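You operate a simulated robot arm through the tools that you are given. There is no shell and no other tool.

The job below is to be done with a simulated robot arm. You get a single attempt, and the scene is never put back.

TASK
Put things in order on the handling bench. At the end: the blue padlock is in the grey found parts bin; the basket five stands where the yellow oil can stood; the gauge pin with the green head (marked "GO") stands on top of the black cover (marked "SHORT"); the yellow oil can is in the green done bin; whatever was shut is shut again. Leave all else as you found it, and nothing knocked over. Set down upright: oil can.

It is judged by the outcome, as a careful person would: the job done as asked, and still so three seconds after it is handed in. It fails if anything else is knocked over, pushed out of place, dropped, spilled or broken. Lids that push on must go on centred and level and be pressed home; caps that screw on are set level and turned clockwise until they are tight.

THE ROBOT
A 6-joint arm with a two-finger gripper, fixed in place. Base frame: the origin is at the foot of the arm, x ahead of it, y to its left, z up; the work surface is at about z = 800. Readings come in mm, rad, newtons and seconds.
With the tool pointing down near the work surface it reaches from about 100 to 700 mm from the base axis. Its first joint turns from -1.152 to 1.152 rad. Payload 2.45 kg.
Tool frame: the origin (TCP) lies between the finger pads and is the grasp point; the fingertips stand 30 mm ahead of it; z points along the fingers, y is the line along which they close. Largest opening 106 mm; the body of the gripper starts 79 mm behind the TCP.
Orientation is told as [roll, pitch, yaw] about the base's x, y, z axes, in that order, counted from this pose: with the fingers straight down and closing along the base's y, the tool's x points along the base's -x, its y along +y and its z along -z.

THE INTERFACE
- The arm moves only by the tool nudge_tool. Its argument "motion" is text: rows parted by semicolons, each of 7 numbers parted by spaces: the shift along the tool's x, y, z in mm, then the turn, a rotation vector about the tool's x, y, z in rad, then the gripper command, from -1 (fully open) to 1 (shut), values between in proportion. In form: x y z ax ay az grip; .... A call has 1 to 20 rows; each row is the pose to reach, as a shift and turn from the pose commanded when the call began, along the tool's axes at that moment. A row lasts 0.2 s, in which the tool goes at most 50 mm and 0.15 rad; a call with a longer step from one row to the next is refused whole, and so is a gripper value outside its range. A pose out of reach is approached as far as the arm can. The call stops where the force on the tool passes 40 N (or 10 N more than at its start, if that is more) or the arm is blocked; 0.2 s more then pass. The fingers move at their own pace (about 153 mm/s each) and stop on an object; they squeeze with about 24 N. The grip force told is the motor's: it shows also when the fingers shut on nothing. Time passes only in rows, and 0.2 s behind the last, so rows that repeat a pose let the fingers close. It gives the time, the measured TCP pose, the force on the tool (base axes), the opening and the grip force at its end, in the units of the frame above (readings bear some noise), with the torque about the TCP (base axes, N m) and any sound that the robot's microphone picked up.
- Cameras (640 x 400 px; columns grow to the right, rows downward): "scene" is fixed at [72.5, 450.8, 1385.3]; the picture's right is [-0.38, -0.93, 0.00], its down [-0.68, 0.28, -0.68] and it looks along [0.63, -0.26, -0.74] (base axes); focal length 312 px, centre (320, 200). "wrist" rides on the gripper at [76, -2, -106] in the tool frame; the picture's right is [0.02, 1.00, 0.00], its down [-0.78, 0.02, -0.62] and it looks along [-0.62, 0.01, 0.78] (tool axes); focal length 247 px, centre (320, 200). There is no depth. A picture from a camera that has moved, and an enlarged one, comes with that camera's place and axes in the base frame and with its lens.
- grab_frame(camera): a new picture of that camera. It takes no simulated time.
- zoom(camera, box): a new picture of the part [left, top, right, bottom] of that camera's present view, enlarged. It takes no simulated time.
- sign_off(): hands the job in; it is judged then, once.

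Nothing tells you positions but the pictures and the camera data. Unless the task says otherwise, let go and move clear before handing in.

The tools are called as name(argument=value, ...) on one line, values as JSON. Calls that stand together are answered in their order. nudge_tool: Moves the arm, as the interface text tells. Its arguments: {"type":"object","properties":{"motion":{"type":"string"}},"required":["motion"]} The other tools are called the same way: grab_frame (camera) takes a picture; zoom (camera, box) takes an enlarged picture of a part of a camera's view; sign_off () hands the job in.

At the start:

```text
time_s: 0.0
eef_pos: [334.6, 220.6, 1072.5]
orientation: [0.001, 0.002, 0.001]
contact_force: [-0.7, -0.8, 0.8]
ft_torque: [0.0, -0.01, -0.02]
opening: 106.1
grasp_force: 0.0
```

scene: 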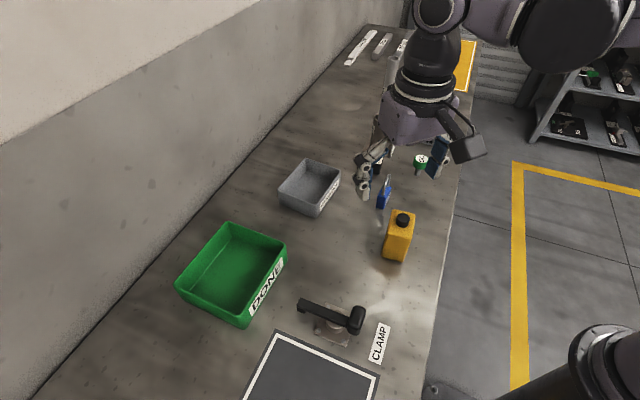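
wrist: 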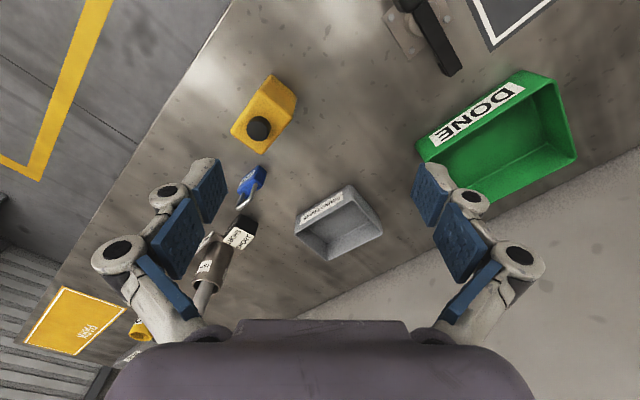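

I see a bench with a green DONE bin, a grey bin, a yellow oil can, a blue padlock, and a cluster of small things partly hidden behind the gripper. I'll look closer before moving.

zoom(camera="scene", box=[260, 100, 500, 250])

zoom(camera="wrist", box=[20, 140, 400, 378])

zoom(camera="scene", box=[320, 20, 500, 132])

```text
2.67 times, centred on (380, 175) of scene
camera zoom: at [72.5, 450.8, 1385.3], right [-0.38, -0.93, 0.0], down [-0.68, 0.28, -0.68], along [0.63, -0.26, -0.74], focal length 833 px, centre (160, 267)
```

zoom: 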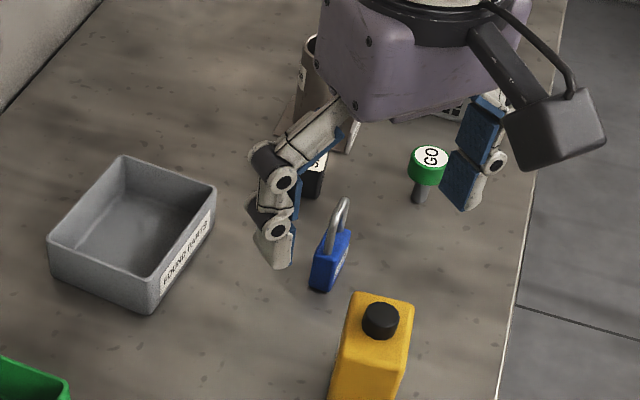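

```text
1.68 times, centred on (210, 259) of wrist
camera zoom: at [257.8, 218.6, 1177.7], right [-0.02, 1.0, 0.0], down [0.78, 0.02, 0.62], along [0.62, 0.01, -0.78], focal length 415 px, centre (505, 101)
```

zoom: 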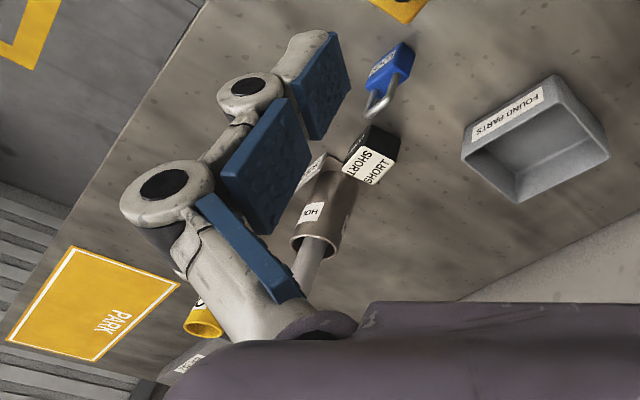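

```text
3.56 times, centred on (410, 76) of scene
camera zoom: at [72.5, 450.8, 1385.3], right [-0.38, -0.93, 0.0], down [-0.68, 0.28, -0.68], along [0.63, -0.26, -0.74], focal length 1110 px, centre (0, 641)
```

zoom: 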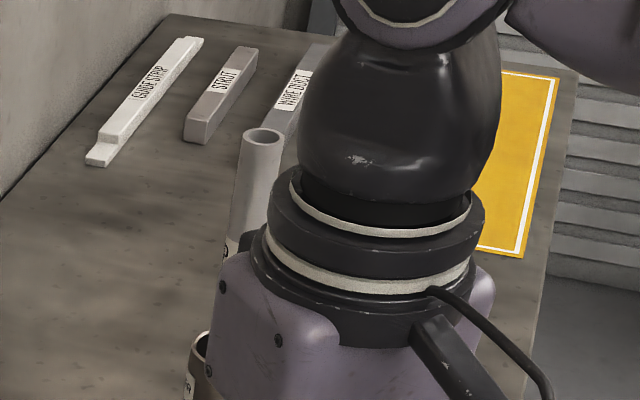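

nudge_tool(motion="26 -14 -25 0 0 0 -1; 53 -28 -50 0 0 0 -1; 80 -42 -75 0 0 0 -1; 107 -56 -100 0 0 0 -1; 134 -70 -127 0 0 0 -1")

grab_frame(camera="scene")

grab_frame(camera="wrist")

```text
time_s: 1.2
eef_pos: [200.4, 150.6, 1202.2]
orientation: [0.0, 0.0, 0.0]
contact_force: [0.0, 0.4, -0.3]
ft_torque: [0.0, 0.0, 0.01]
opening: 105.9
grasp_force: 0.2
```

```text
taken
```

scene: 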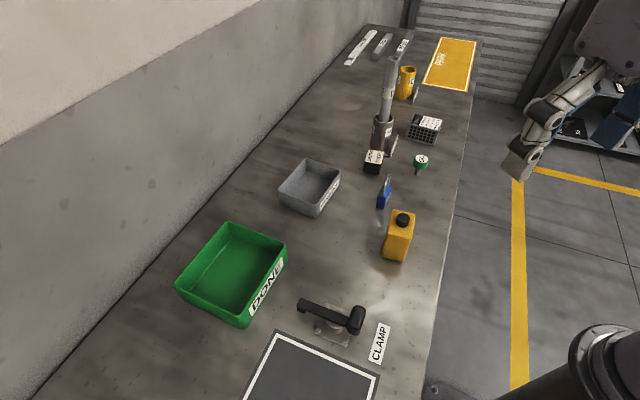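

```text
taken
camera wrist: at [125.2, 148.5, 1308.3], right [-0.02, 1.0, 0.0], down [0.78, 0.02, 0.62], along [0.62, 0.01, -0.78], focal length 247 px, centre (320, 200)
```

wrist: 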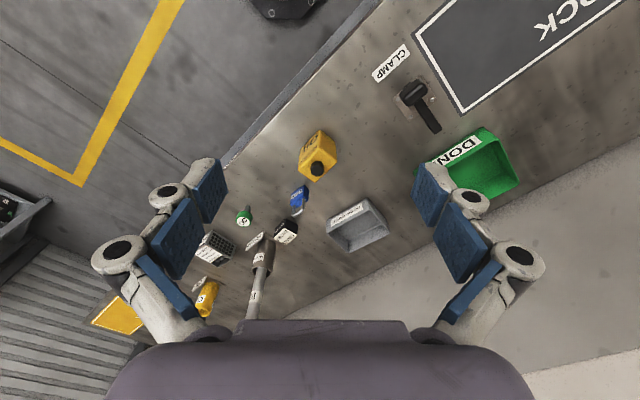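

Now the scene is clear. I'll enlarge the pieces.

zoom(camera="scene", box=[350, 50, 478, 130])

zoom(camera="scene", box=[350, 110, 478, 190])

zoom(camera="scene", box=[340, 160, 468, 270])

zoom(camera="wrist", box=[180, 170, 404, 320])

zoom(camera="scene", box=[260, 140, 360, 230])

zoom(camera="scene", box=[160, 210, 400, 400])

```text
5.00 times, centred on (414, 90) of scene
camera zoom: at [72.5, 450.8, 1385.3], right [-0.38, -0.93, 0.0], down [-0.68, 0.28, -0.68], along [0.63, -0.26, -0.74], focal length 1561 px, centre (-150, 750)
```

zoom: 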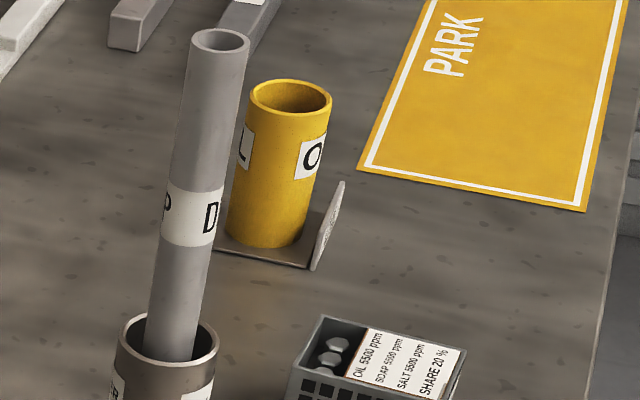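

```text
5.00 times, centred on (414, 150) of scene
camera zoom: at [72.5, 450.8, 1385.3], right [-0.38, -0.93, 0.0], down [-0.68, 0.28, -0.68], along [0.63, -0.26, -0.74], focal length 1561 px, centre (-150, 450)
```

zoom: 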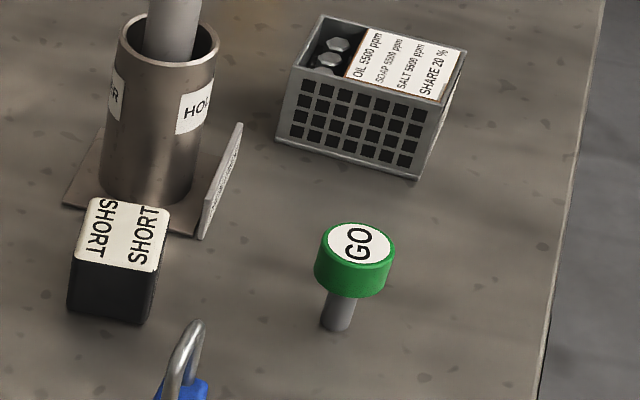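

```text
3.64 times, centred on (404, 215) of scene
camera zoom: at [72.5, 450.8, 1385.3], right [-0.38, -0.93, 0.0], down [-0.68, 0.28, -0.68], along [0.63, -0.26, -0.74], focal length 1136 px, centre (14, 146)
```

zoom: 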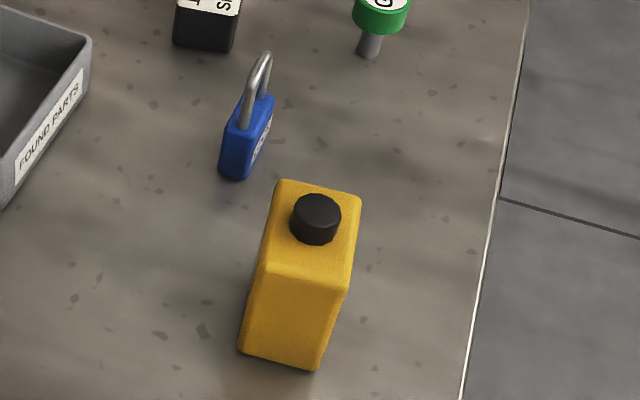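

```text
2.67 times, centred on (292, 245) of wrist
camera zoom: at [125.2, 148.5, 1308.3], right [-0.02, 1.0, 0.0], down [0.78, 0.02, 0.62], along [0.62, 0.01, -0.78], focal length 659 px, centre (395, 80)
```

zoom: 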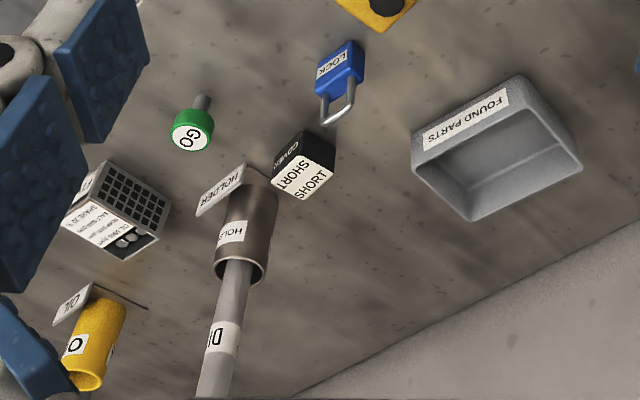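

```text
4.44 times, centred on (310, 185) of scene
camera zoom: at [72.5, 450.8, 1385.3], right [-0.38, -0.93, 0.0], down [-0.68, 0.28, -0.68], along [0.63, -0.26, -0.74], focal length 1388 px, centre (364, 267)
```

zoom: 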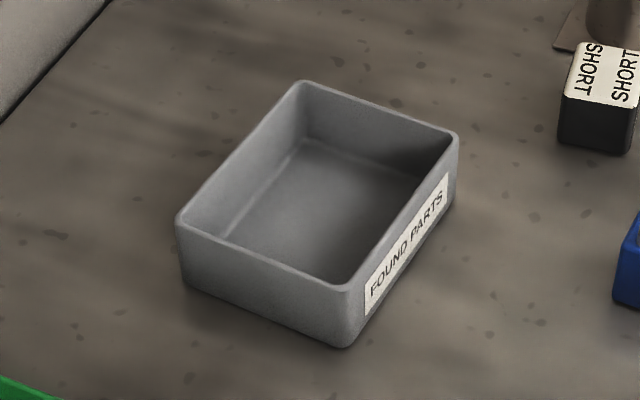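

```text
2.11 times, centred on (280, 305) of scene
camera zoom: at [72.5, 450.8, 1385.3], right [-0.38, -0.93, 0.0], down [-0.68, 0.28, -0.68], along [0.63, -0.26, -0.74], focal length 657 px, centre (404, -21)
```

zoom: 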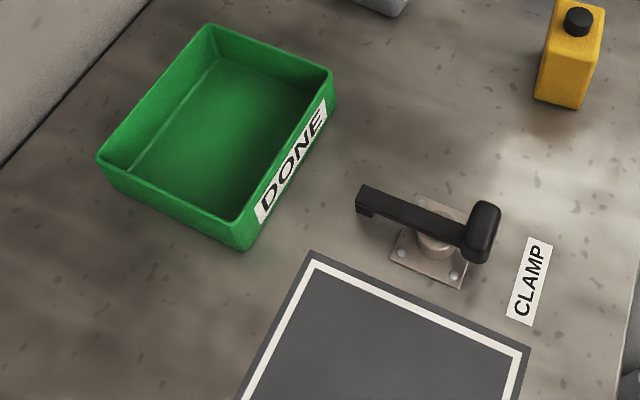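

nudge_tool(motion="-40 -30 5 0 0 0 -1; -75 -65 10 0 0 0 -1; -110 -100 15 0 0 0 -1; -145 -135 20 0 0 0 -1; -180 -170 30 0 0 0 -1; -215 -205 40 0 0 0 -1; -230 -230 50 0 0 0 -1")

grab_frame(camera="wrist")

```text
refused: row 1 steps farther than a row can; nothing moved
```

```text
taken
camera wrist: at [125.2, 148.5, 1308.3], right [-0.02, 1.0, 0.0], down [0.78, 0.02, 0.62], along [0.62, 0.01, -0.78], focal length 247 px, centre (320, 200)
```

wrist: 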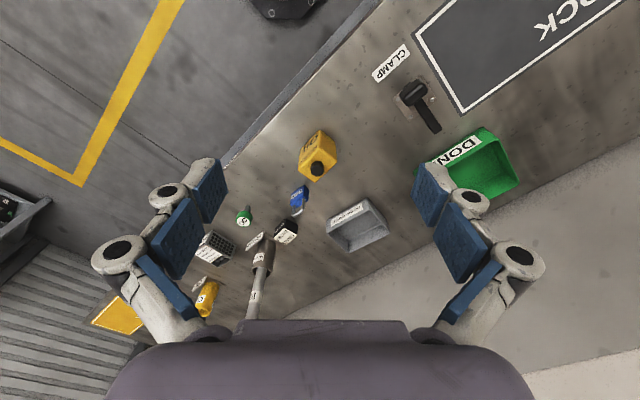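

The step was a hair too long; nothing moved. I'll repeat it in smaller steps to survey the basket, pin and cover.

nudge_tool(motion="-30 -30 6 0 0 0 -1; -60 -60 12 0 0 0 -1; -90 -90 18 0 0 0 -1; -120 -120 24 0 0 0 -1; -150 -150 30 0 0 0 -1; -180 -180 36 0 0 0 -1; -210 -210 42 0 0 0 -1; -230 -230 50 0 0 0 -1")

grab_frame(camera="wrist")

```text
time_s: 3.0
eef_pos: [430.9, -80.8, 1149.7]
orientation: [0.0, 0.002, -0.002]
contact_force: [-0.4, -0.5, 0.2]
ft_torque: [0.02, 0.04, 0.0]
opening: 106.3
grasp_force: 0.0
```

```text
taken
camera wrist: at [355.3, -82.5, 1254.6], right [-0.02, 1.0, 0.0], down [0.78, 0.02, 0.62], along [0.62, 0.01, -0.78], focal length 247 px, centre (320, 200)
```

wrist: 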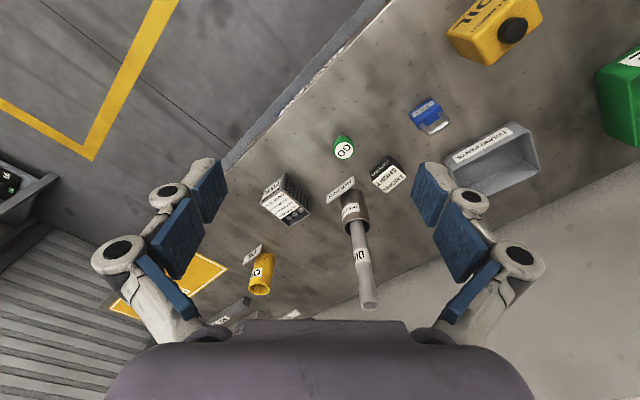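

zoom(camera="wrist", box=[230, 160, 326, 220])

zoom(camera="wrist", box=[324, 120, 420, 180])

zoom(camera="wrist", box=[340, 140, 420, 190])

zoom(camera="wrist", box=[390, 80, 486, 140])

zoom(camera="wrist", box=[430, 0, 574, 90])

zoom(camera="wrist", box=[436, 110, 548, 200])

zoom(camera="wrist", box=[230, 240, 310, 320])

zoom(camera="wrist", box=[0, 150, 60, 220])

```text
6.67 times, centred on (278, 190) of wrist
camera zoom: at [355.3, -82.5, 1254.6], right [-0.02, 1.0, 0.0], down [0.78, 0.02, 0.62], along [0.62, 0.01, -0.78], focal length 1646 px, centre (600, 267)
```

zoom: 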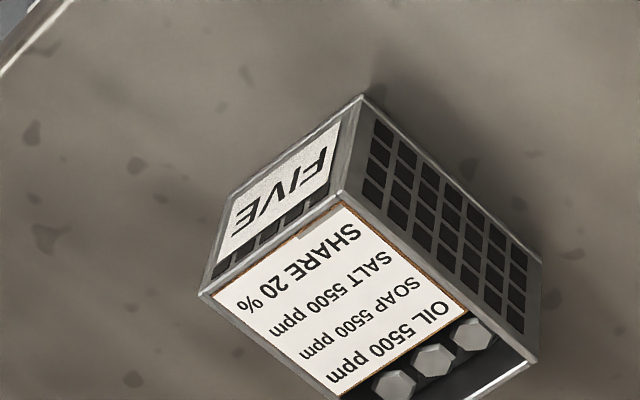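

```text
6.67 times, centred on (372, 150) of wrist
camera zoom: at [355.3, -82.5, 1254.6], right [-0.02, 1.0, 0.0], down [0.78, 0.02, 0.62], along [0.62, 0.01, -0.78], focal length 1646 px, centre (-27, 533)
```

zoom: 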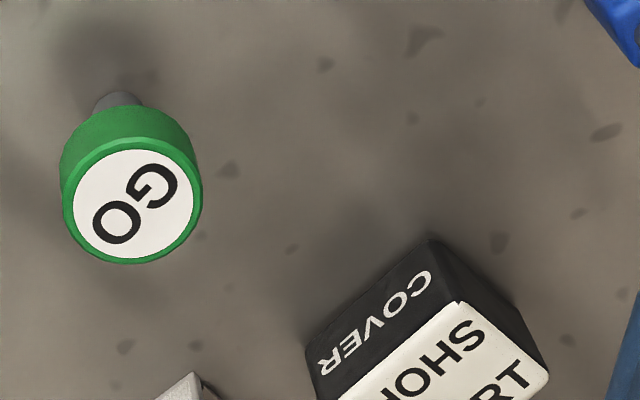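

```text
8.00 times, centred on (380, 165) of wrist
camera zoom: at [355.3, -82.5, 1254.6], right [-0.02, 1.0, 0.0], down [0.78, 0.02, 0.62], along [0.62, 0.01, -0.78], focal length 1976 px, centre (-160, 480)
```

zoom: 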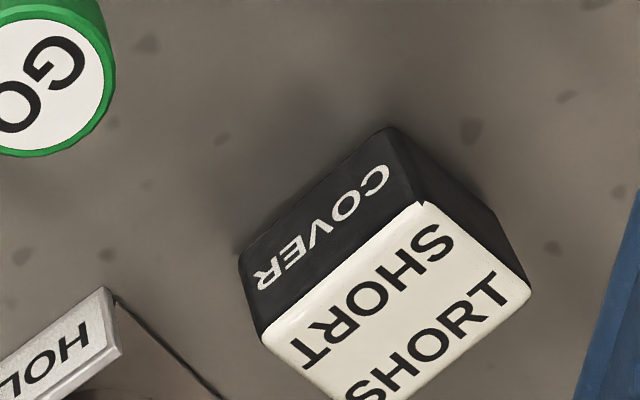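

```text
6.67 times, centred on (438, 110) of wrist
camera zoom: at [355.3, -82.5, 1254.6], right [-0.02, 1.0, 0.0], down [0.78, 0.02, 0.62], along [0.62, 0.01, -0.78], focal length 1646 px, centre (-467, 800)
```

zoom: 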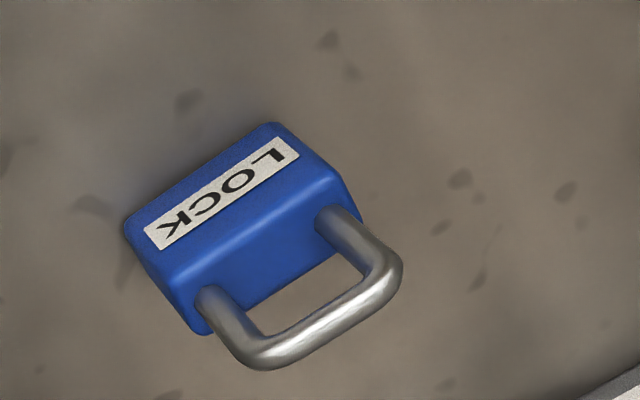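

```text
4.44 times, centred on (502, 45) of wrist
camera zoom: at [355.3, -82.5, 1254.6], right [-0.02, 1.0, 0.0], down [0.78, 0.02, 0.62], along [0.62, 0.01, -0.78], focal length 1098 px, centre (-489, 889)
```

zoom: 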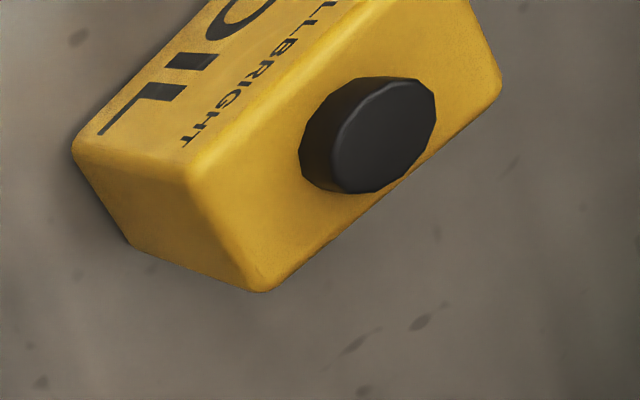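

```text
4.44 times, centred on (492, 155) of wrist
camera zoom: at [355.3, -82.5, 1254.6], right [-0.02, 1.0, 0.0], down [0.78, 0.02, 0.62], along [0.62, 0.01, -0.78], focal length 1098 px, centre (-444, 400)
```

zoom: 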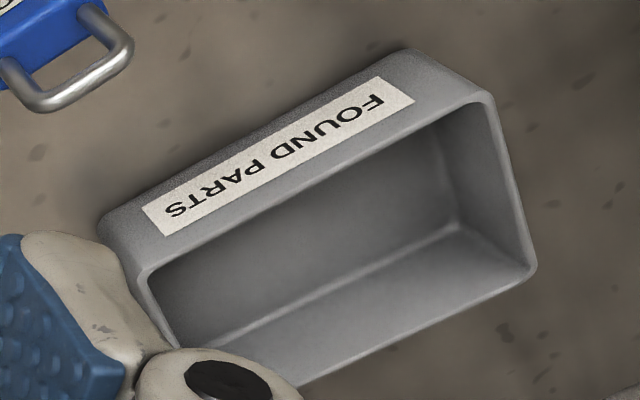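

```text
5.00 times, centred on (270, 280) of wrist
camera zoom: at [355.3, -82.5, 1254.6], right [-0.02, 1.0, 0.0], down [0.78, 0.02, 0.62], along [0.62, 0.01, -0.78], focal length 1235 px, centre (570, -200)
```

zoom: 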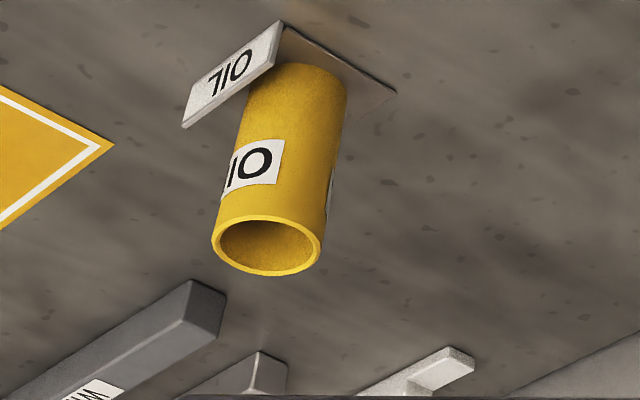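

```text
5.71 times, centred on (30, 185) of wrist
camera zoom: at [355.3, -82.5, 1254.6], right [-0.02, 1.0, 0.0], down [0.78, 0.02, 0.62], along [0.62, 0.01, -0.78], focal length 1411 px, centre (1977, 286)
```

zoom: 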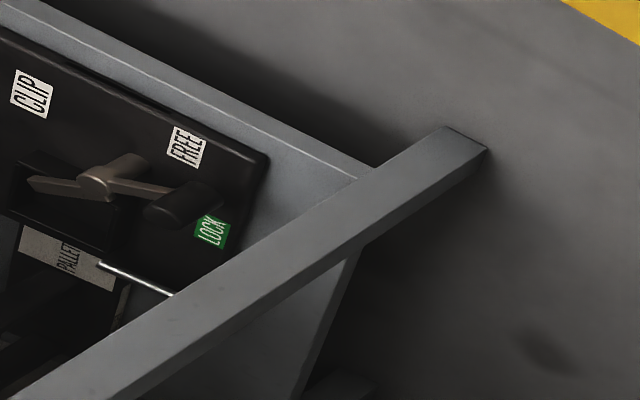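

nudge_tool(motion="8 32.5 15 0 0 0.098 -1; 16 65 30 0 0 0.196 -1; 24 97.5 50 0 0 0.294 -1; 32 130 70 0 0 0.392 -1; 40 162.5 90 0 0 0.49 -1; 48 195 110 0 0 0.588 -1; 56.4 227.3 130 0 0 0.687 -1; 56.4 227.3 150 0 0 0.687 -1")

grab_frame(camera="wrist")

grab_frame(camera="scene")

```text
time_s: 4.8
eef_pos: [373.3, 146.1, 998.9]
orientation: [-0.001, 0.001, -0.687]
contact_force: [-0.1, -0.5, -0.2]
ft_torque: [0.0, 0.02, -0.01]
opening: 106.2
grasp_force: 0.1
```

```text
taken
camera wrist: at [313.5, 193.6, 1105.0], right [0.62, 0.79, 0.0], down [0.62, -0.48, 0.62], along [0.49, -0.38, -0.78], focal length 247 px, centre (320, 200)
```

wrist: 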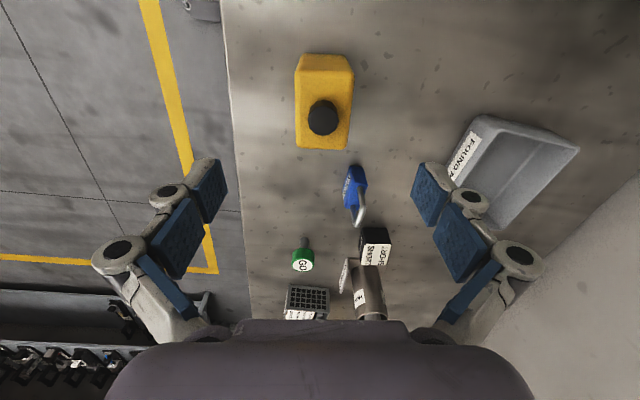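

```text
taken
```

scene: 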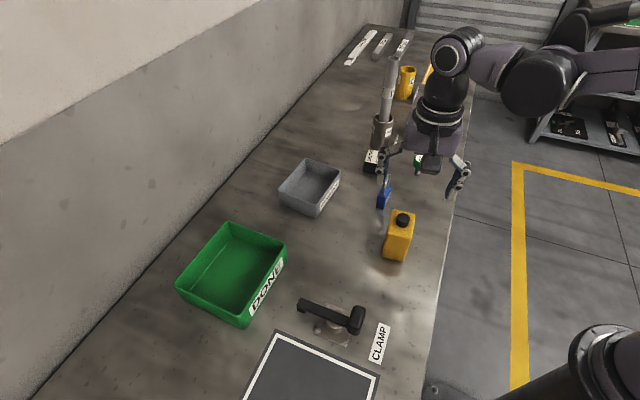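

zoom(camera="wrist", box=[256, 40, 384, 160])

zoom(camera="wrist", box=[280, 150, 440, 300])

zoom(camera="wrist", box=[410, 90, 590, 250])

```text
3.33 times, centred on (320, 100) of wrist
camera zoom: at [313.5, 193.6, 1105.0], right [0.62, 0.79, 0.0], down [0.62, -0.48, 0.62], along [0.49, -0.38, -0.78], focal length 823 px, centre (320, 533)
```

zoom: 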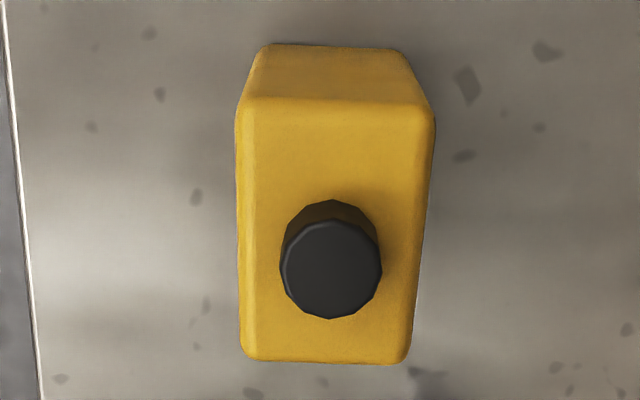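

```text
2.67 times, centred on (360, 225) of wrist
camera zoom: at [313.5, 193.6, 1105.0], right [0.62, 0.79, 0.0], down [0.62, -0.48, 0.62], along [0.49, -0.38, -0.78], focal length 659 px, centre (213, 133)
```

zoom: 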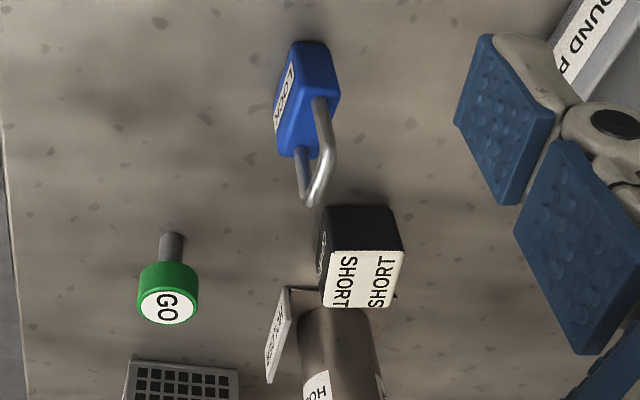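

```text
2.50 times, centred on (500, 170) of wrist
camera zoom: at [313.5, 193.6, 1105.0], right [0.62, 0.79, 0.0], down [0.62, -0.48, 0.62], along [0.49, -0.38, -0.78], focal length 617 px, centre (-130, 275)
```

zoom: 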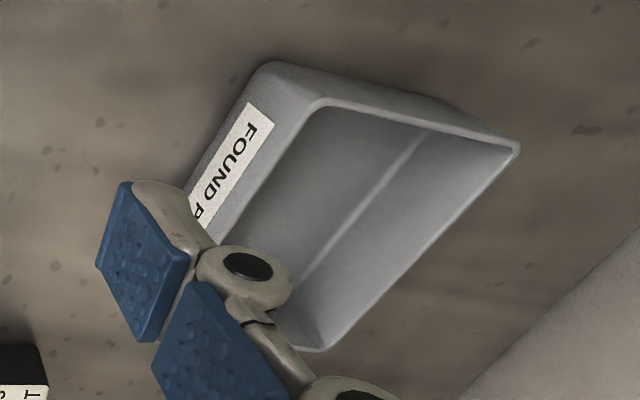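

nudge_tool(motion="-0.5 1.7 40 0 0 0.01 -1; -0.5 1.7 80 0 0 0.01 -1; -0.5 1.7 115 0 0 0.01 -1; -0.5 1.7 140 0 0 0.01 -1; -0.5 1.7 149 0 0 0.01 -1; -0.5 1.7 149 0 0 0.01 0.2; -0.5 1.7 149 0 0 0.01 1; -0.5 1.7 149 0 0 0.01 1; -0.5 1.7 149 0 0 0.01 1")

grab_frame(camera="wrist")

grab_frame(camera="scene")

```text
time_s: 6.8
eef_pos: [376.9, 147.6, 851.1]
orientation: [0.0, 0.001, -0.698]
contact_force: [-0.2, -1.6, 1.5]
ft_torque: [-0.09, 0.17, 0.03]
opening: 49.5
grasp_force: 23.9
```

```text
taken
camera wrist: at [317.1, 196.6, 957.0], right [0.62, 0.78, 0.0], down [0.61, -0.49, 0.62], along [0.49, -0.39, -0.78], focal length 247 px, centre (320, 200)
```

wrist: 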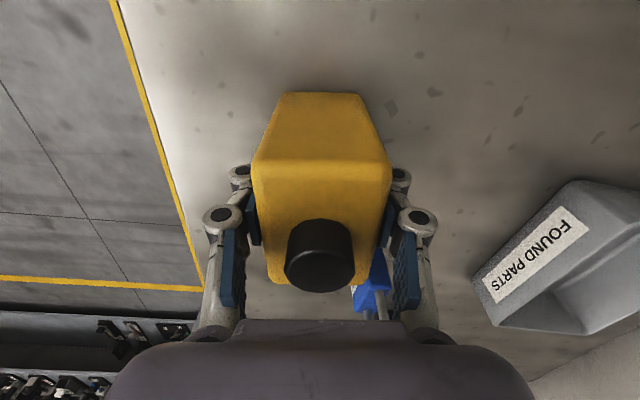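

```text
taken
```

scene: 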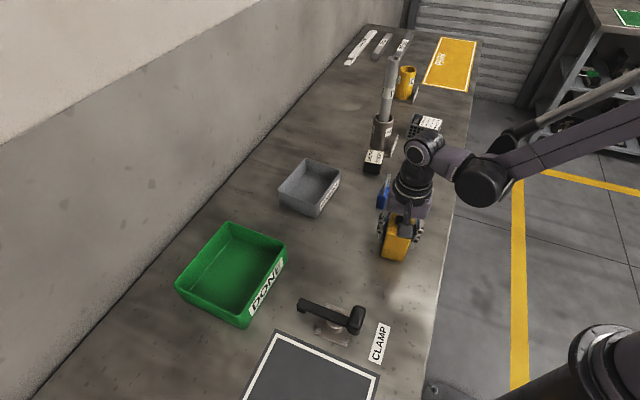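

nudge_tool(motion="0 0 -10 0 0 0 1; 0 0 -30 0 0 0 1; 0 0 -60 0 0 0 1; 0 0 -95 0 0 0 1; 0 0 -130 0 0 0 1; 0 0 -150 0 0 0 1; 0 0 -150 0 0 0 1")

grab_frame(camera="wrist")

zoom(camera="scene", box=[160, 150, 480, 350])

```text
time_s: 8.4
eef_pos: [372.6, 148.2, 1000.9]
orientation: [0.0, -0.001, -0.697]
contact_force: [0.4, 0.7, -3.3]
ft_torque: [0.02, 0.01, -0.02]
opening: 49.6
grasp_force: 24.1
```

```text
taken
camera wrist: at [313.9, 196.2, 1107.4], right [0.63, 0.78, 0.0], down [0.61, -0.49, 0.62], along [0.49, -0.39, -0.78], focal length 247 px, centre (320, 200)
```

wrist: 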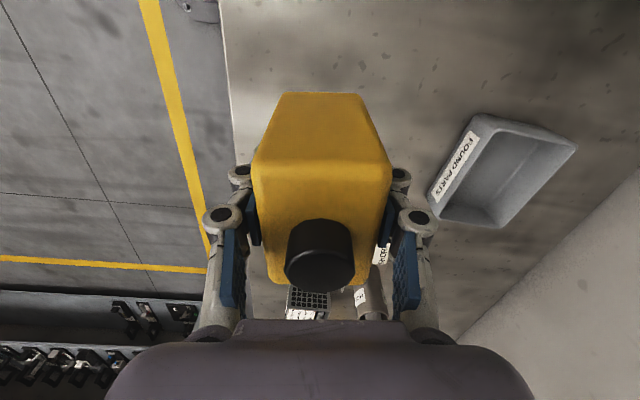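

```text
2.00 times, centred on (320, 250) of scene
camera zoom: at [72.6, 450.8, 1385.3], right [-0.38, -0.93, 0.0], down [-0.68, 0.28, -0.68], along [0.63, -0.26, -0.74], focal length 624 px, centre (320, 100)
```

zoom: 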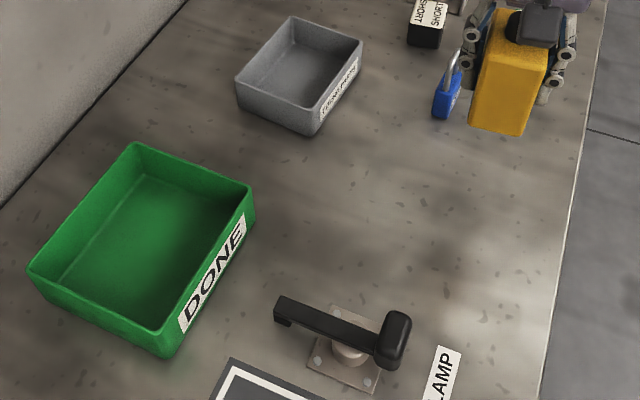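

nudge_tool(motion="10 16 0 0 0 0 1; 30 50 0 0 0 0 1; 54 90 0 0 0 0.02 1; 78 130 0 0 0 0.04 1; 102 170 0 0 0 0.06 1; 126 210 0 0 0 0.08 1; 148 246 0 0 0 0.1 1; 166 276 0 0 0 0.113 1; 174.3 289.8 0 0 0 0.113 1; 174.3 289.8 0 0 0 0.113 1")

grab_frame(camera="wrist")

zoom(camera="scene", box=[120, 150, 440, 350])

```text
time_s: 10.6
eef_pos: [423.9, 480.5, 999.9]
orientation: [0.0, 0.001, -0.811]
contact_force: [-0.2, -0.3, -3.0]
ft_torque: [-0.04, -0.01, 0.03]
opening: 49.7
grasp_force: 24.4
```

```text
taken
camera wrist: at [371.3, 534.8, 1105.8], right [0.71, 0.7, 0.0], down [0.55, -0.56, 0.62], along [0.44, -0.44, -0.78], focal length 247 px, centre (320, 200)
```

wrist: 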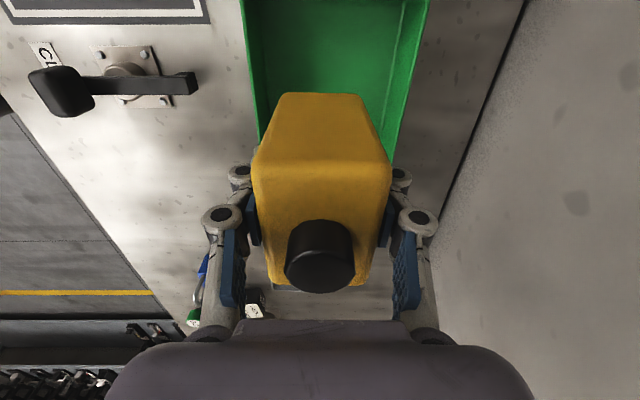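

```text
2.00 times, centred on (280, 250) of scene
camera zoom: at [72.5, 450.9, 1385.3], right [-0.38, -0.93, 0.0], down [-0.68, 0.28, -0.68], along [0.63, -0.26, -0.74], focal length 624 px, centre (400, 100)
```

zoom: 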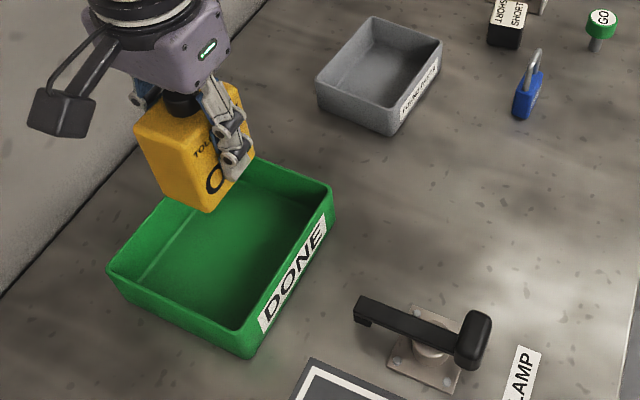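

nudge_tool(motion="0 6 20 0 0 0 1; 0 6 55 0 0 0 1; 0 6 90 0 0 0 1; 0 6 115 0 0 0 1; 0 6 130 0 0 0 1; 0 6 138 0 0 0 1; 0 6 140 0 0 0 1")

grab_frame(camera="wrist")

zoom(camera="scene", box=[160, 170, 360, 340])

```text
time_s: 12.2
eef_pos: [430.5, 488.3, 858.3]
orientation: [0.001, 0.001, -0.81]
contact_force: [0.1, -0.1, -2.4]
ft_torque: [0.01, 0.01, -0.01]
opening: 49.6
grasp_force: 24.1
```

```text
taken
camera wrist: at [377.0, 542.2, 964.1], right [0.71, 0.71, 0.0], down [0.55, -0.56, 0.62], along [0.44, -0.44, -0.78], focal length 247 px, centre (320, 200)
```

wrist: 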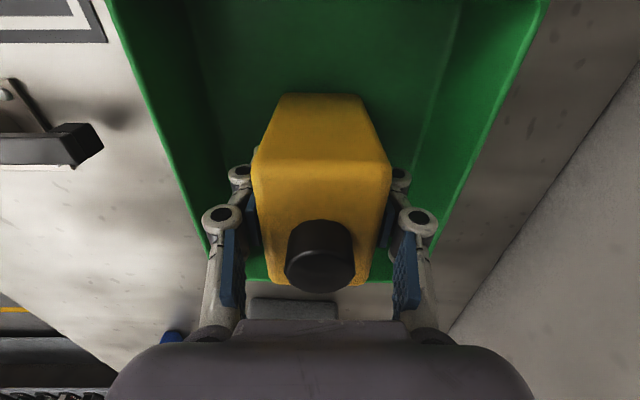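

```text
2.35 times, centred on (260, 255) of scene
camera zoom: at [72.6, 450.8, 1385.3], right [-0.38, -0.93, 0.0], down [-0.68, 0.28, -0.68], along [0.63, -0.26, -0.74], focal length 735 px, centre (461, 71)
```

zoom: 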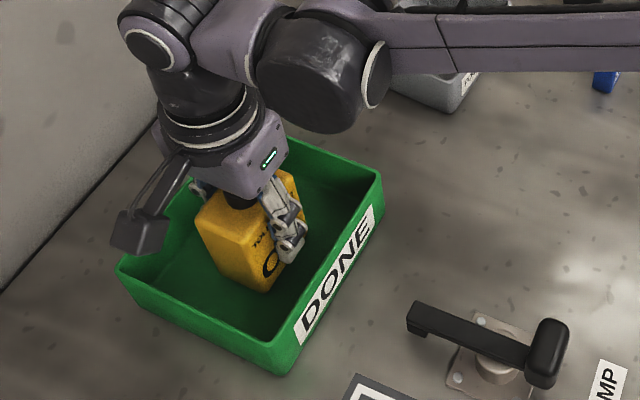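

nudge_tool(motion="0 0 2 0 0 0 1; 0 0 3.5 0 0 0 1; 0 0 3.5 0 0 0 1")

```text
time_s: 13.0
eef_pos: [431.4, 486.7, 856.1]
orientation: [0.0, 0.001, -0.81]
contact_force: [-0.1, -0.6, -3.2]
ft_torque: [-0.01, 0.02, 0.04]
opening: 49.5
grasp_force: 23.7
```

nudge_tool(motion="0 0 1.5 0 0 0 1; 0 0 1.5 0 0 0 1")

nudge_tool(motion="0 0 1 0 0 0 1; 0 0 1 0 0 0 1")

```text
time_s: 13.6
eef_pos: [431.5, 486.8, 856.6]
orientation: [0.0, 0.0, -0.809]
contact_force: [0.7, 0.3, 7.6]
ft_torque: [-0.15, 0.13, -0.01]
opening: 49.6
grasp_force: 24.3
```

```text
time_s: 14.2
eef_pos: [431.5, 486.0, 854.8]
orientation: [0.001, -0.001, -0.809]
contact_force: [-0.8, -0.7, 19.2]
ft_torque: [-0.04, 0.03, -0.02]
opening: 49.8
grasp_force: 23.9
```

The can rests on the bin floor. I release just enough to clear it and rise straight up.

nudge_tool(motion="0 0 -0.8 0 0 0 1; 0 0 -0.8 0 0 0 0; 0 0 -0.8 0 0 0 -0.2; 0 0 -0.8 0 0 0 -0.2; 0 0 -15 0 0 0 -0.2; 0 0 -45 0 0 0 -0.2; 0 0 -85 0 0 0 -0.2; 0 0 -130 0 0 0 -0.2; 0 0 -160 0 0 0 -0.2")

grab_frame(camera="wrist")

zoom(camera="scene", box=[160, 170, 360, 340])

```text
time_s: 16.2
eef_pos: [430.0, 486.5, 1016.6]
orientation: [0.001, -0.001, -0.809]
contact_force: [0.5, -0.2, 0.1]
ft_torque: [-0.03, 0.01, 0.02]
opening: 63.7
grasp_force: 0.1
```

```text
taken
camera wrist: at [376.7, 541.3, 1121.6], right [0.71, 0.71, 0.0], down [0.55, -0.56, 0.62], along [0.44, -0.44, -0.78], focal length 247 px, centre (320, 200)
```

wrist: 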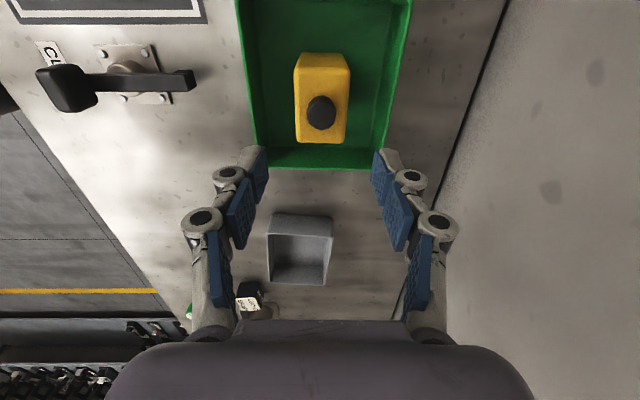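

```text
2.35 times, centred on (260, 255) of scene
camera zoom: at [72.5, 450.8, 1385.3], right [-0.38, -0.93, 0.0], down [-0.68, 0.28, -0.68], along [0.63, -0.26, -0.74], focal length 735 px, centre (461, 71)
```

zoom: 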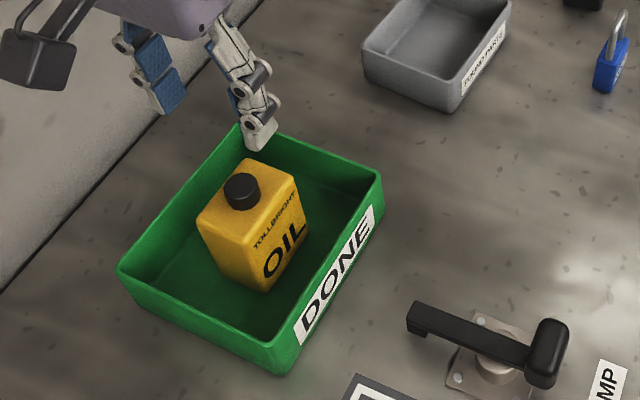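

nudge_tool(motion="-38.3 -23.7 -6 0 0 -0.107 -0.5; -76.6 -47.3 -12 0 0 -0.215 -0.8; -114.9 -71 -18 0 0 -0.322 -1; -153.1 -94.6 -24 0 0 -0.429 -1; -191.4 -118.3 -30 0 0 -0.536 -1; -229.7 -142 -36 0 0 -0.644 -1; -268 -165.6 -42 0 0 -0.751 -1; -306.3 -189.3 -48 0 0 -0.858 -1; -344.6 -212.9 -54 0 0 -0.966 -1; -382.9 -236.6 -60 0 0 -1.073 -1; -421.1 -260.3 -66 0 0 -1.18 -1; -459.4 -283.9 -72 0 0 -1.287 -1; -497.7 -307.6 -78 0 0 -1.395 -1; -536 -331.2 -83.5 0 0 -1.502 -1; -536 -331.2 -83.5 0 0 -1.502 -1")

grab_frame(camera="wrist")

grab_frame(camera="scene")

```text
time_s: 19.4
eef_pos: [564.5, -128.8, 1098.0]
orientation: [0.0, 0.0, 0.693]
contact_force: [-0.1, -0.5, 0.3]
ft_torque: [0.02, 0.02, -0.04]
opening: 105.8
grasp_force: 0.1
```

```text
taken
camera wrist: at [507.3, -179.0, 1202.5], right [-0.66, 0.76, 0.0], down [0.59, 0.51, 0.62], along [0.47, 0.41, -0.78], focal length 247 px, centre (320, 200)
```

wrist: 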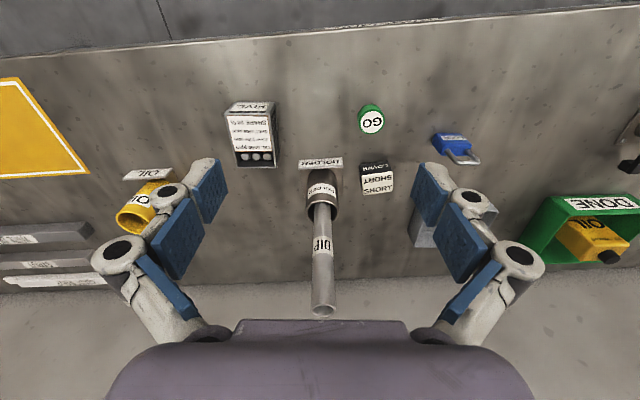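

```text
taken
```

scene: 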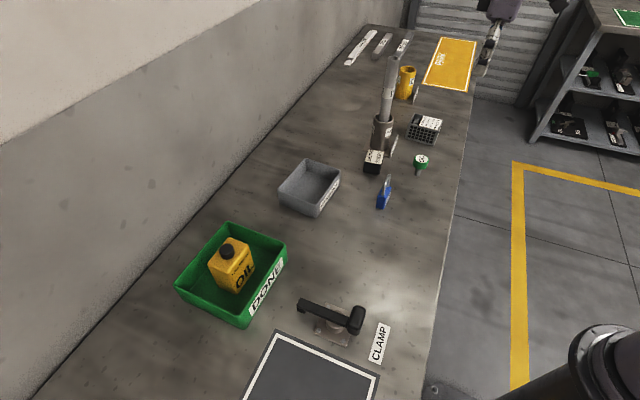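

zoom(camera="wrist", box=[210, 90, 306, 180])

zoom(camera="wrist", box=[290, 90, 410, 220])

zoom(camera="wrist", box=[420, 120, 500, 180])

```text
4.44 times, centred on (258, 135) of wrist
camera zoom: at [507.3, -179.0, 1202.5], right [-0.66, 0.76, 0.0], down [0.59, 0.51, 0.62], along [0.47, 0.41, -0.78], focal length 1098 px, centre (596, 489)
```

zoom: 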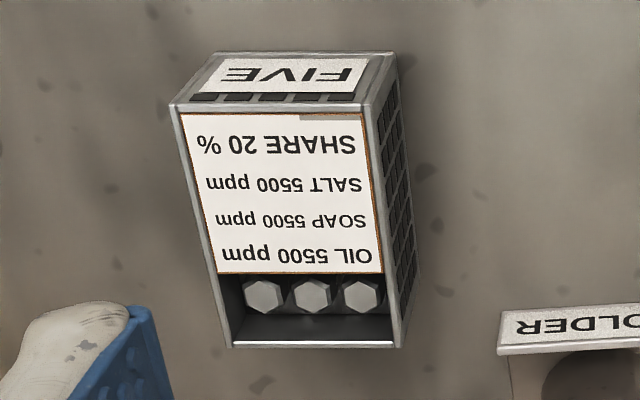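

```text
3.08 times, centred on (350, 155) of wrist
camera zoom: at [507.3, -179.0, 1202.5], right [-0.66, 0.76, 0.0], down [0.59, 0.51, 0.62], along [0.47, 0.41, -0.78], focal length 760 px, centre (228, 338)
```

zoom: 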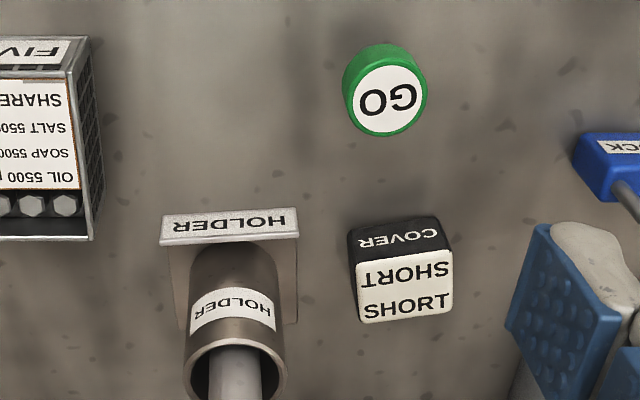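

```text
6.67 times, centred on (460, 150) of wrist
camera zoom: at [507.3, -179.0, 1202.5], right [-0.66, 0.76, 0.0], down [0.59, 0.51, 0.62], along [0.47, 0.41, -0.78], focal length 1646 px, centre (-613, 533)
```

zoom: 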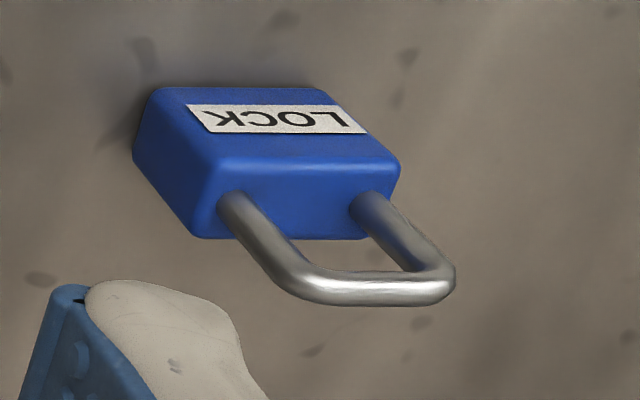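

nudge_tool(motion="-18 -21 24 0 0 -0.003 -1; -37 -42 48 0 0 -0.006 -1; -55 -63 72 0 0 -0.009 -1; -74 -84 100 0 0 -0.012 -1; -92.5 -104.6 130 0 0 -0.012 -1; -92.5 -104.6 138 0 0 -0.012 -1; -92.5 -104.6 138 0 0 -0.012 -1")

grab_frame(camera="wrist")

grab_frame(camera="scene")

```text
time_s: 21.0
eef_pos: [664.5, -142.2, 967.2]
orientation: [0.0, 0.0, 0.706]
contact_force: [0.1, 0.6, -0.4]
ft_torque: [0.01, 0.01, 0.0]
opening: 105.9
grasp_force: 0.1
out of reach, approached as far as the arm can: row 4, 5, 6, 7
```

```text
taken
camera wrist: at [608.4, -192.6, 1072.2], right [-0.66, 0.75, 0.0], down [0.59, 0.52, 0.62], along [0.46, 0.41, -0.78], focal length 247 px, centre (320, 200)
```

wrist: 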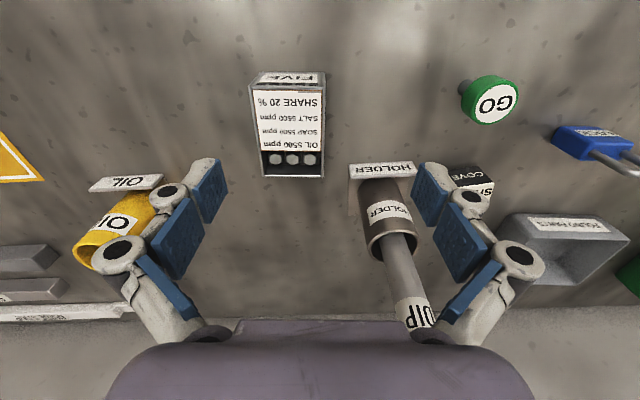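

```text
taken
```

scene: 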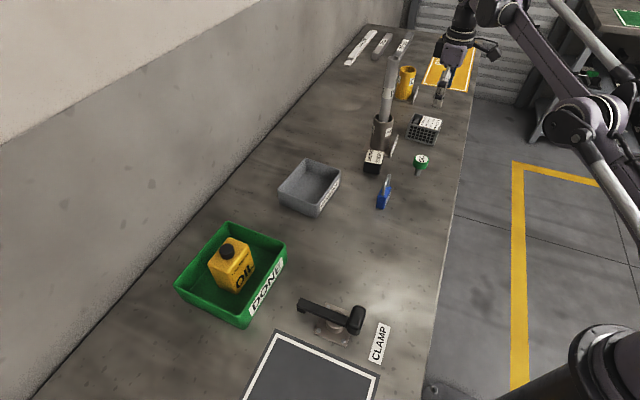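

nudge_tool(motion="0 0 0 0 -0.1 0 -1; 0 0 0 0 -0.2 0 -1; 0 0 0 0 -0.3 0 -1; 0 0 0 0 -0.3 0 -1")

grab_frame(camera="wrist")

```text
time_s: 22.0
eef_pos: [663.9, -141.8, 968.3]
orientation: [0.0, -0.302, 0.704]
contact_force: [1.0, -0.3, -0.6]
ft_torque: [0.02, 0.01, 0.04]
opening: 106.2
grasp_force: 0.0
```

```text
taken
camera wrist: at [585.1, -210.9, 1045.3], right [-0.66, 0.75, -0.01], down [0.42, 0.38, 0.83], along [0.62, 0.55, -0.56], focal length 247 px, centre (320, 200)
```

wrist: 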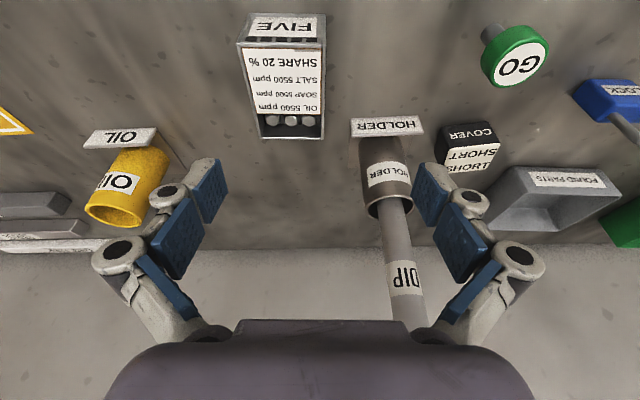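

nudge_tool(motion="-1 -12 25 0 0 0 -1; -2 -24 48 0 0 0 -1; -2.7 -31.1 65 0 0 0 -1; -2.7 -31.1 71.5 0 0 0 -1; -2.7 -31.1 71.5 0 0 0 -1")

grab_frame(camera="wrist")

zoom(camera="scene", box=[340, 50, 500, 200])

```text
time_s: 23.2
eef_pos: [701.8, -150.5, 897.9]
orientation: [0.001, -0.302, 0.705]
contact_force: [0.5, -0.6, 0.2]
ft_torque: [-0.01, 0.02, 0.0]
opening: 106.3
grasp_force: 0.0
```

```text
taken
camera wrist: at [623.8, -219.3, 976.3], right [-0.66, 0.75, -0.01], down [0.42, 0.38, 0.83], along [0.62, 0.55, -0.56], focal length 247 px, centre (320, 200)
```

wrist: 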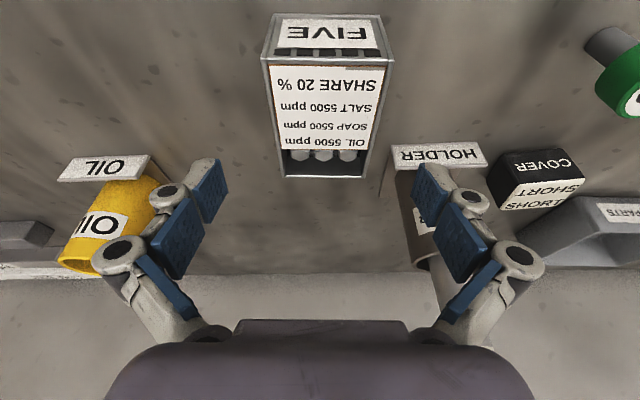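

```text
2.67 times, centred on (420, 125) of scene
camera zoom: at [72.5, 450.8, 1385.3], right [-0.38, -0.93, 0.0], down [-0.68, 0.28, -0.68], along [0.63, -0.26, -0.74], focal length 833 px, centre (53, 400)
```

zoom: 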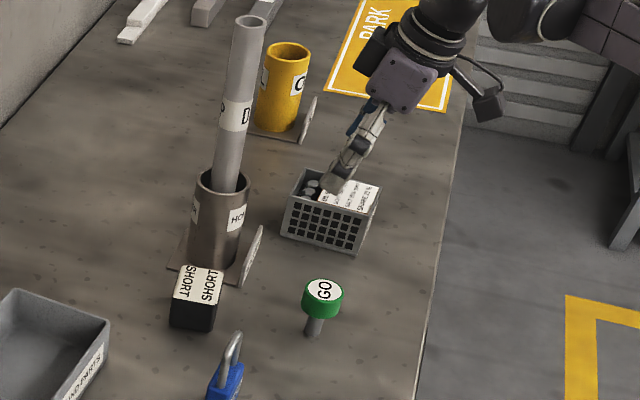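

nudge_tool(motion="0 1.5 0 0 0 0 -0.6; 6 1.5 19 0 0 0 -0.6; 12 1.5 38 0 0 0 -0.6; 16 1.5 51.5 0 0 0 -0.6; 17.8 1.5 57.3 0 0 0 -0.6; 17.8 1.5 57.3 0 0 0 -0.6")

grab_frame(camera="wrist")

zoom(camera="scene", box=[360, 80, 480, 180])

```text
time_s: 24.6
eef_pos: [700.4, -150.6, 838.5]
orientation: [0.0, -0.3, 0.705]
contact_force: [0.2, 0.0, 0.3]
ft_torque: [-0.03, -0.03, 0.02]
opening: 84.8
grasp_force: 0.1
```

```text
taken
camera wrist: at [621.4, -218.8, 916.4], right [-0.66, 0.75, -0.01], down [0.42, 0.38, 0.83], along [0.62, 0.54, -0.56], focal length 247 px, centre (320, 200)
```

wrist: 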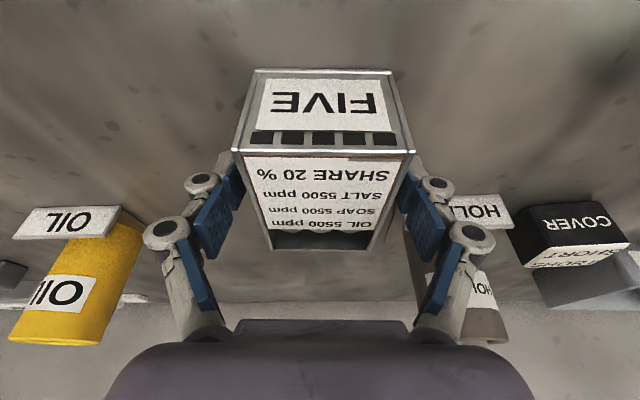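

```text
4.00 times, centred on (420, 130) of scene
camera zoom: at [72.5, 450.8, 1385.3], right [-0.38, -0.93, 0.0], down [-0.68, 0.28, -0.68], along [0.63, -0.26, -0.74], focal length 1249 px, centre (-80, 480)
```

zoom: 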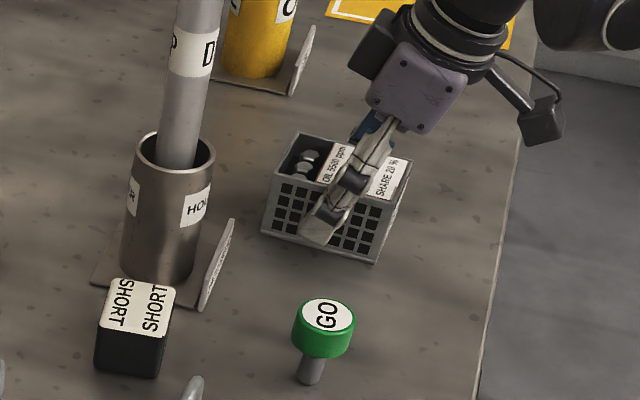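

Well placed around the basket's middle. Closing the grip.

nudge_tool(motion="0 0 0 0 0 0 0; 0 0 0 0 0 0 1; 0 0 0 0 0 0 1; 0 0 0 0 0 0 1")

grab_frame(camera="wrist")

```text
time_s: 25.6
eef_pos: [699.2, -150.7, 838.0]
orientation: [0.0, -0.3, 0.706]
contact_force: [-1.4, 1.7, 4.1]
ft_torque: [0.25, 0.21, 0.06]
opening: 64.9
grasp_force: 24.1
```

```text
taken
camera wrist: at [621.3, -218.6, 916.8], right [-0.66, 0.75, -0.01], down [0.42, 0.38, 0.83], along [0.62, 0.55, -0.56], focal length 247 px, centre (320, 200)
```

wrist: 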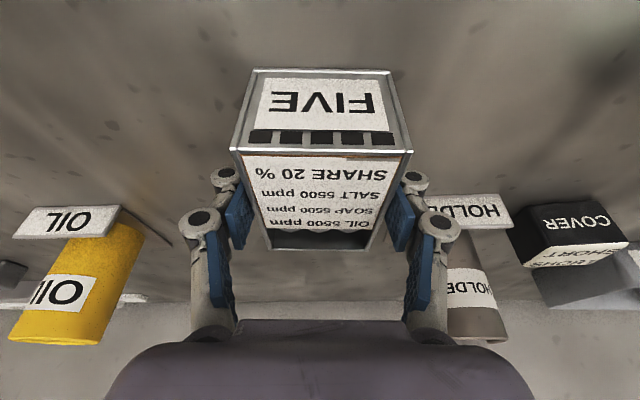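

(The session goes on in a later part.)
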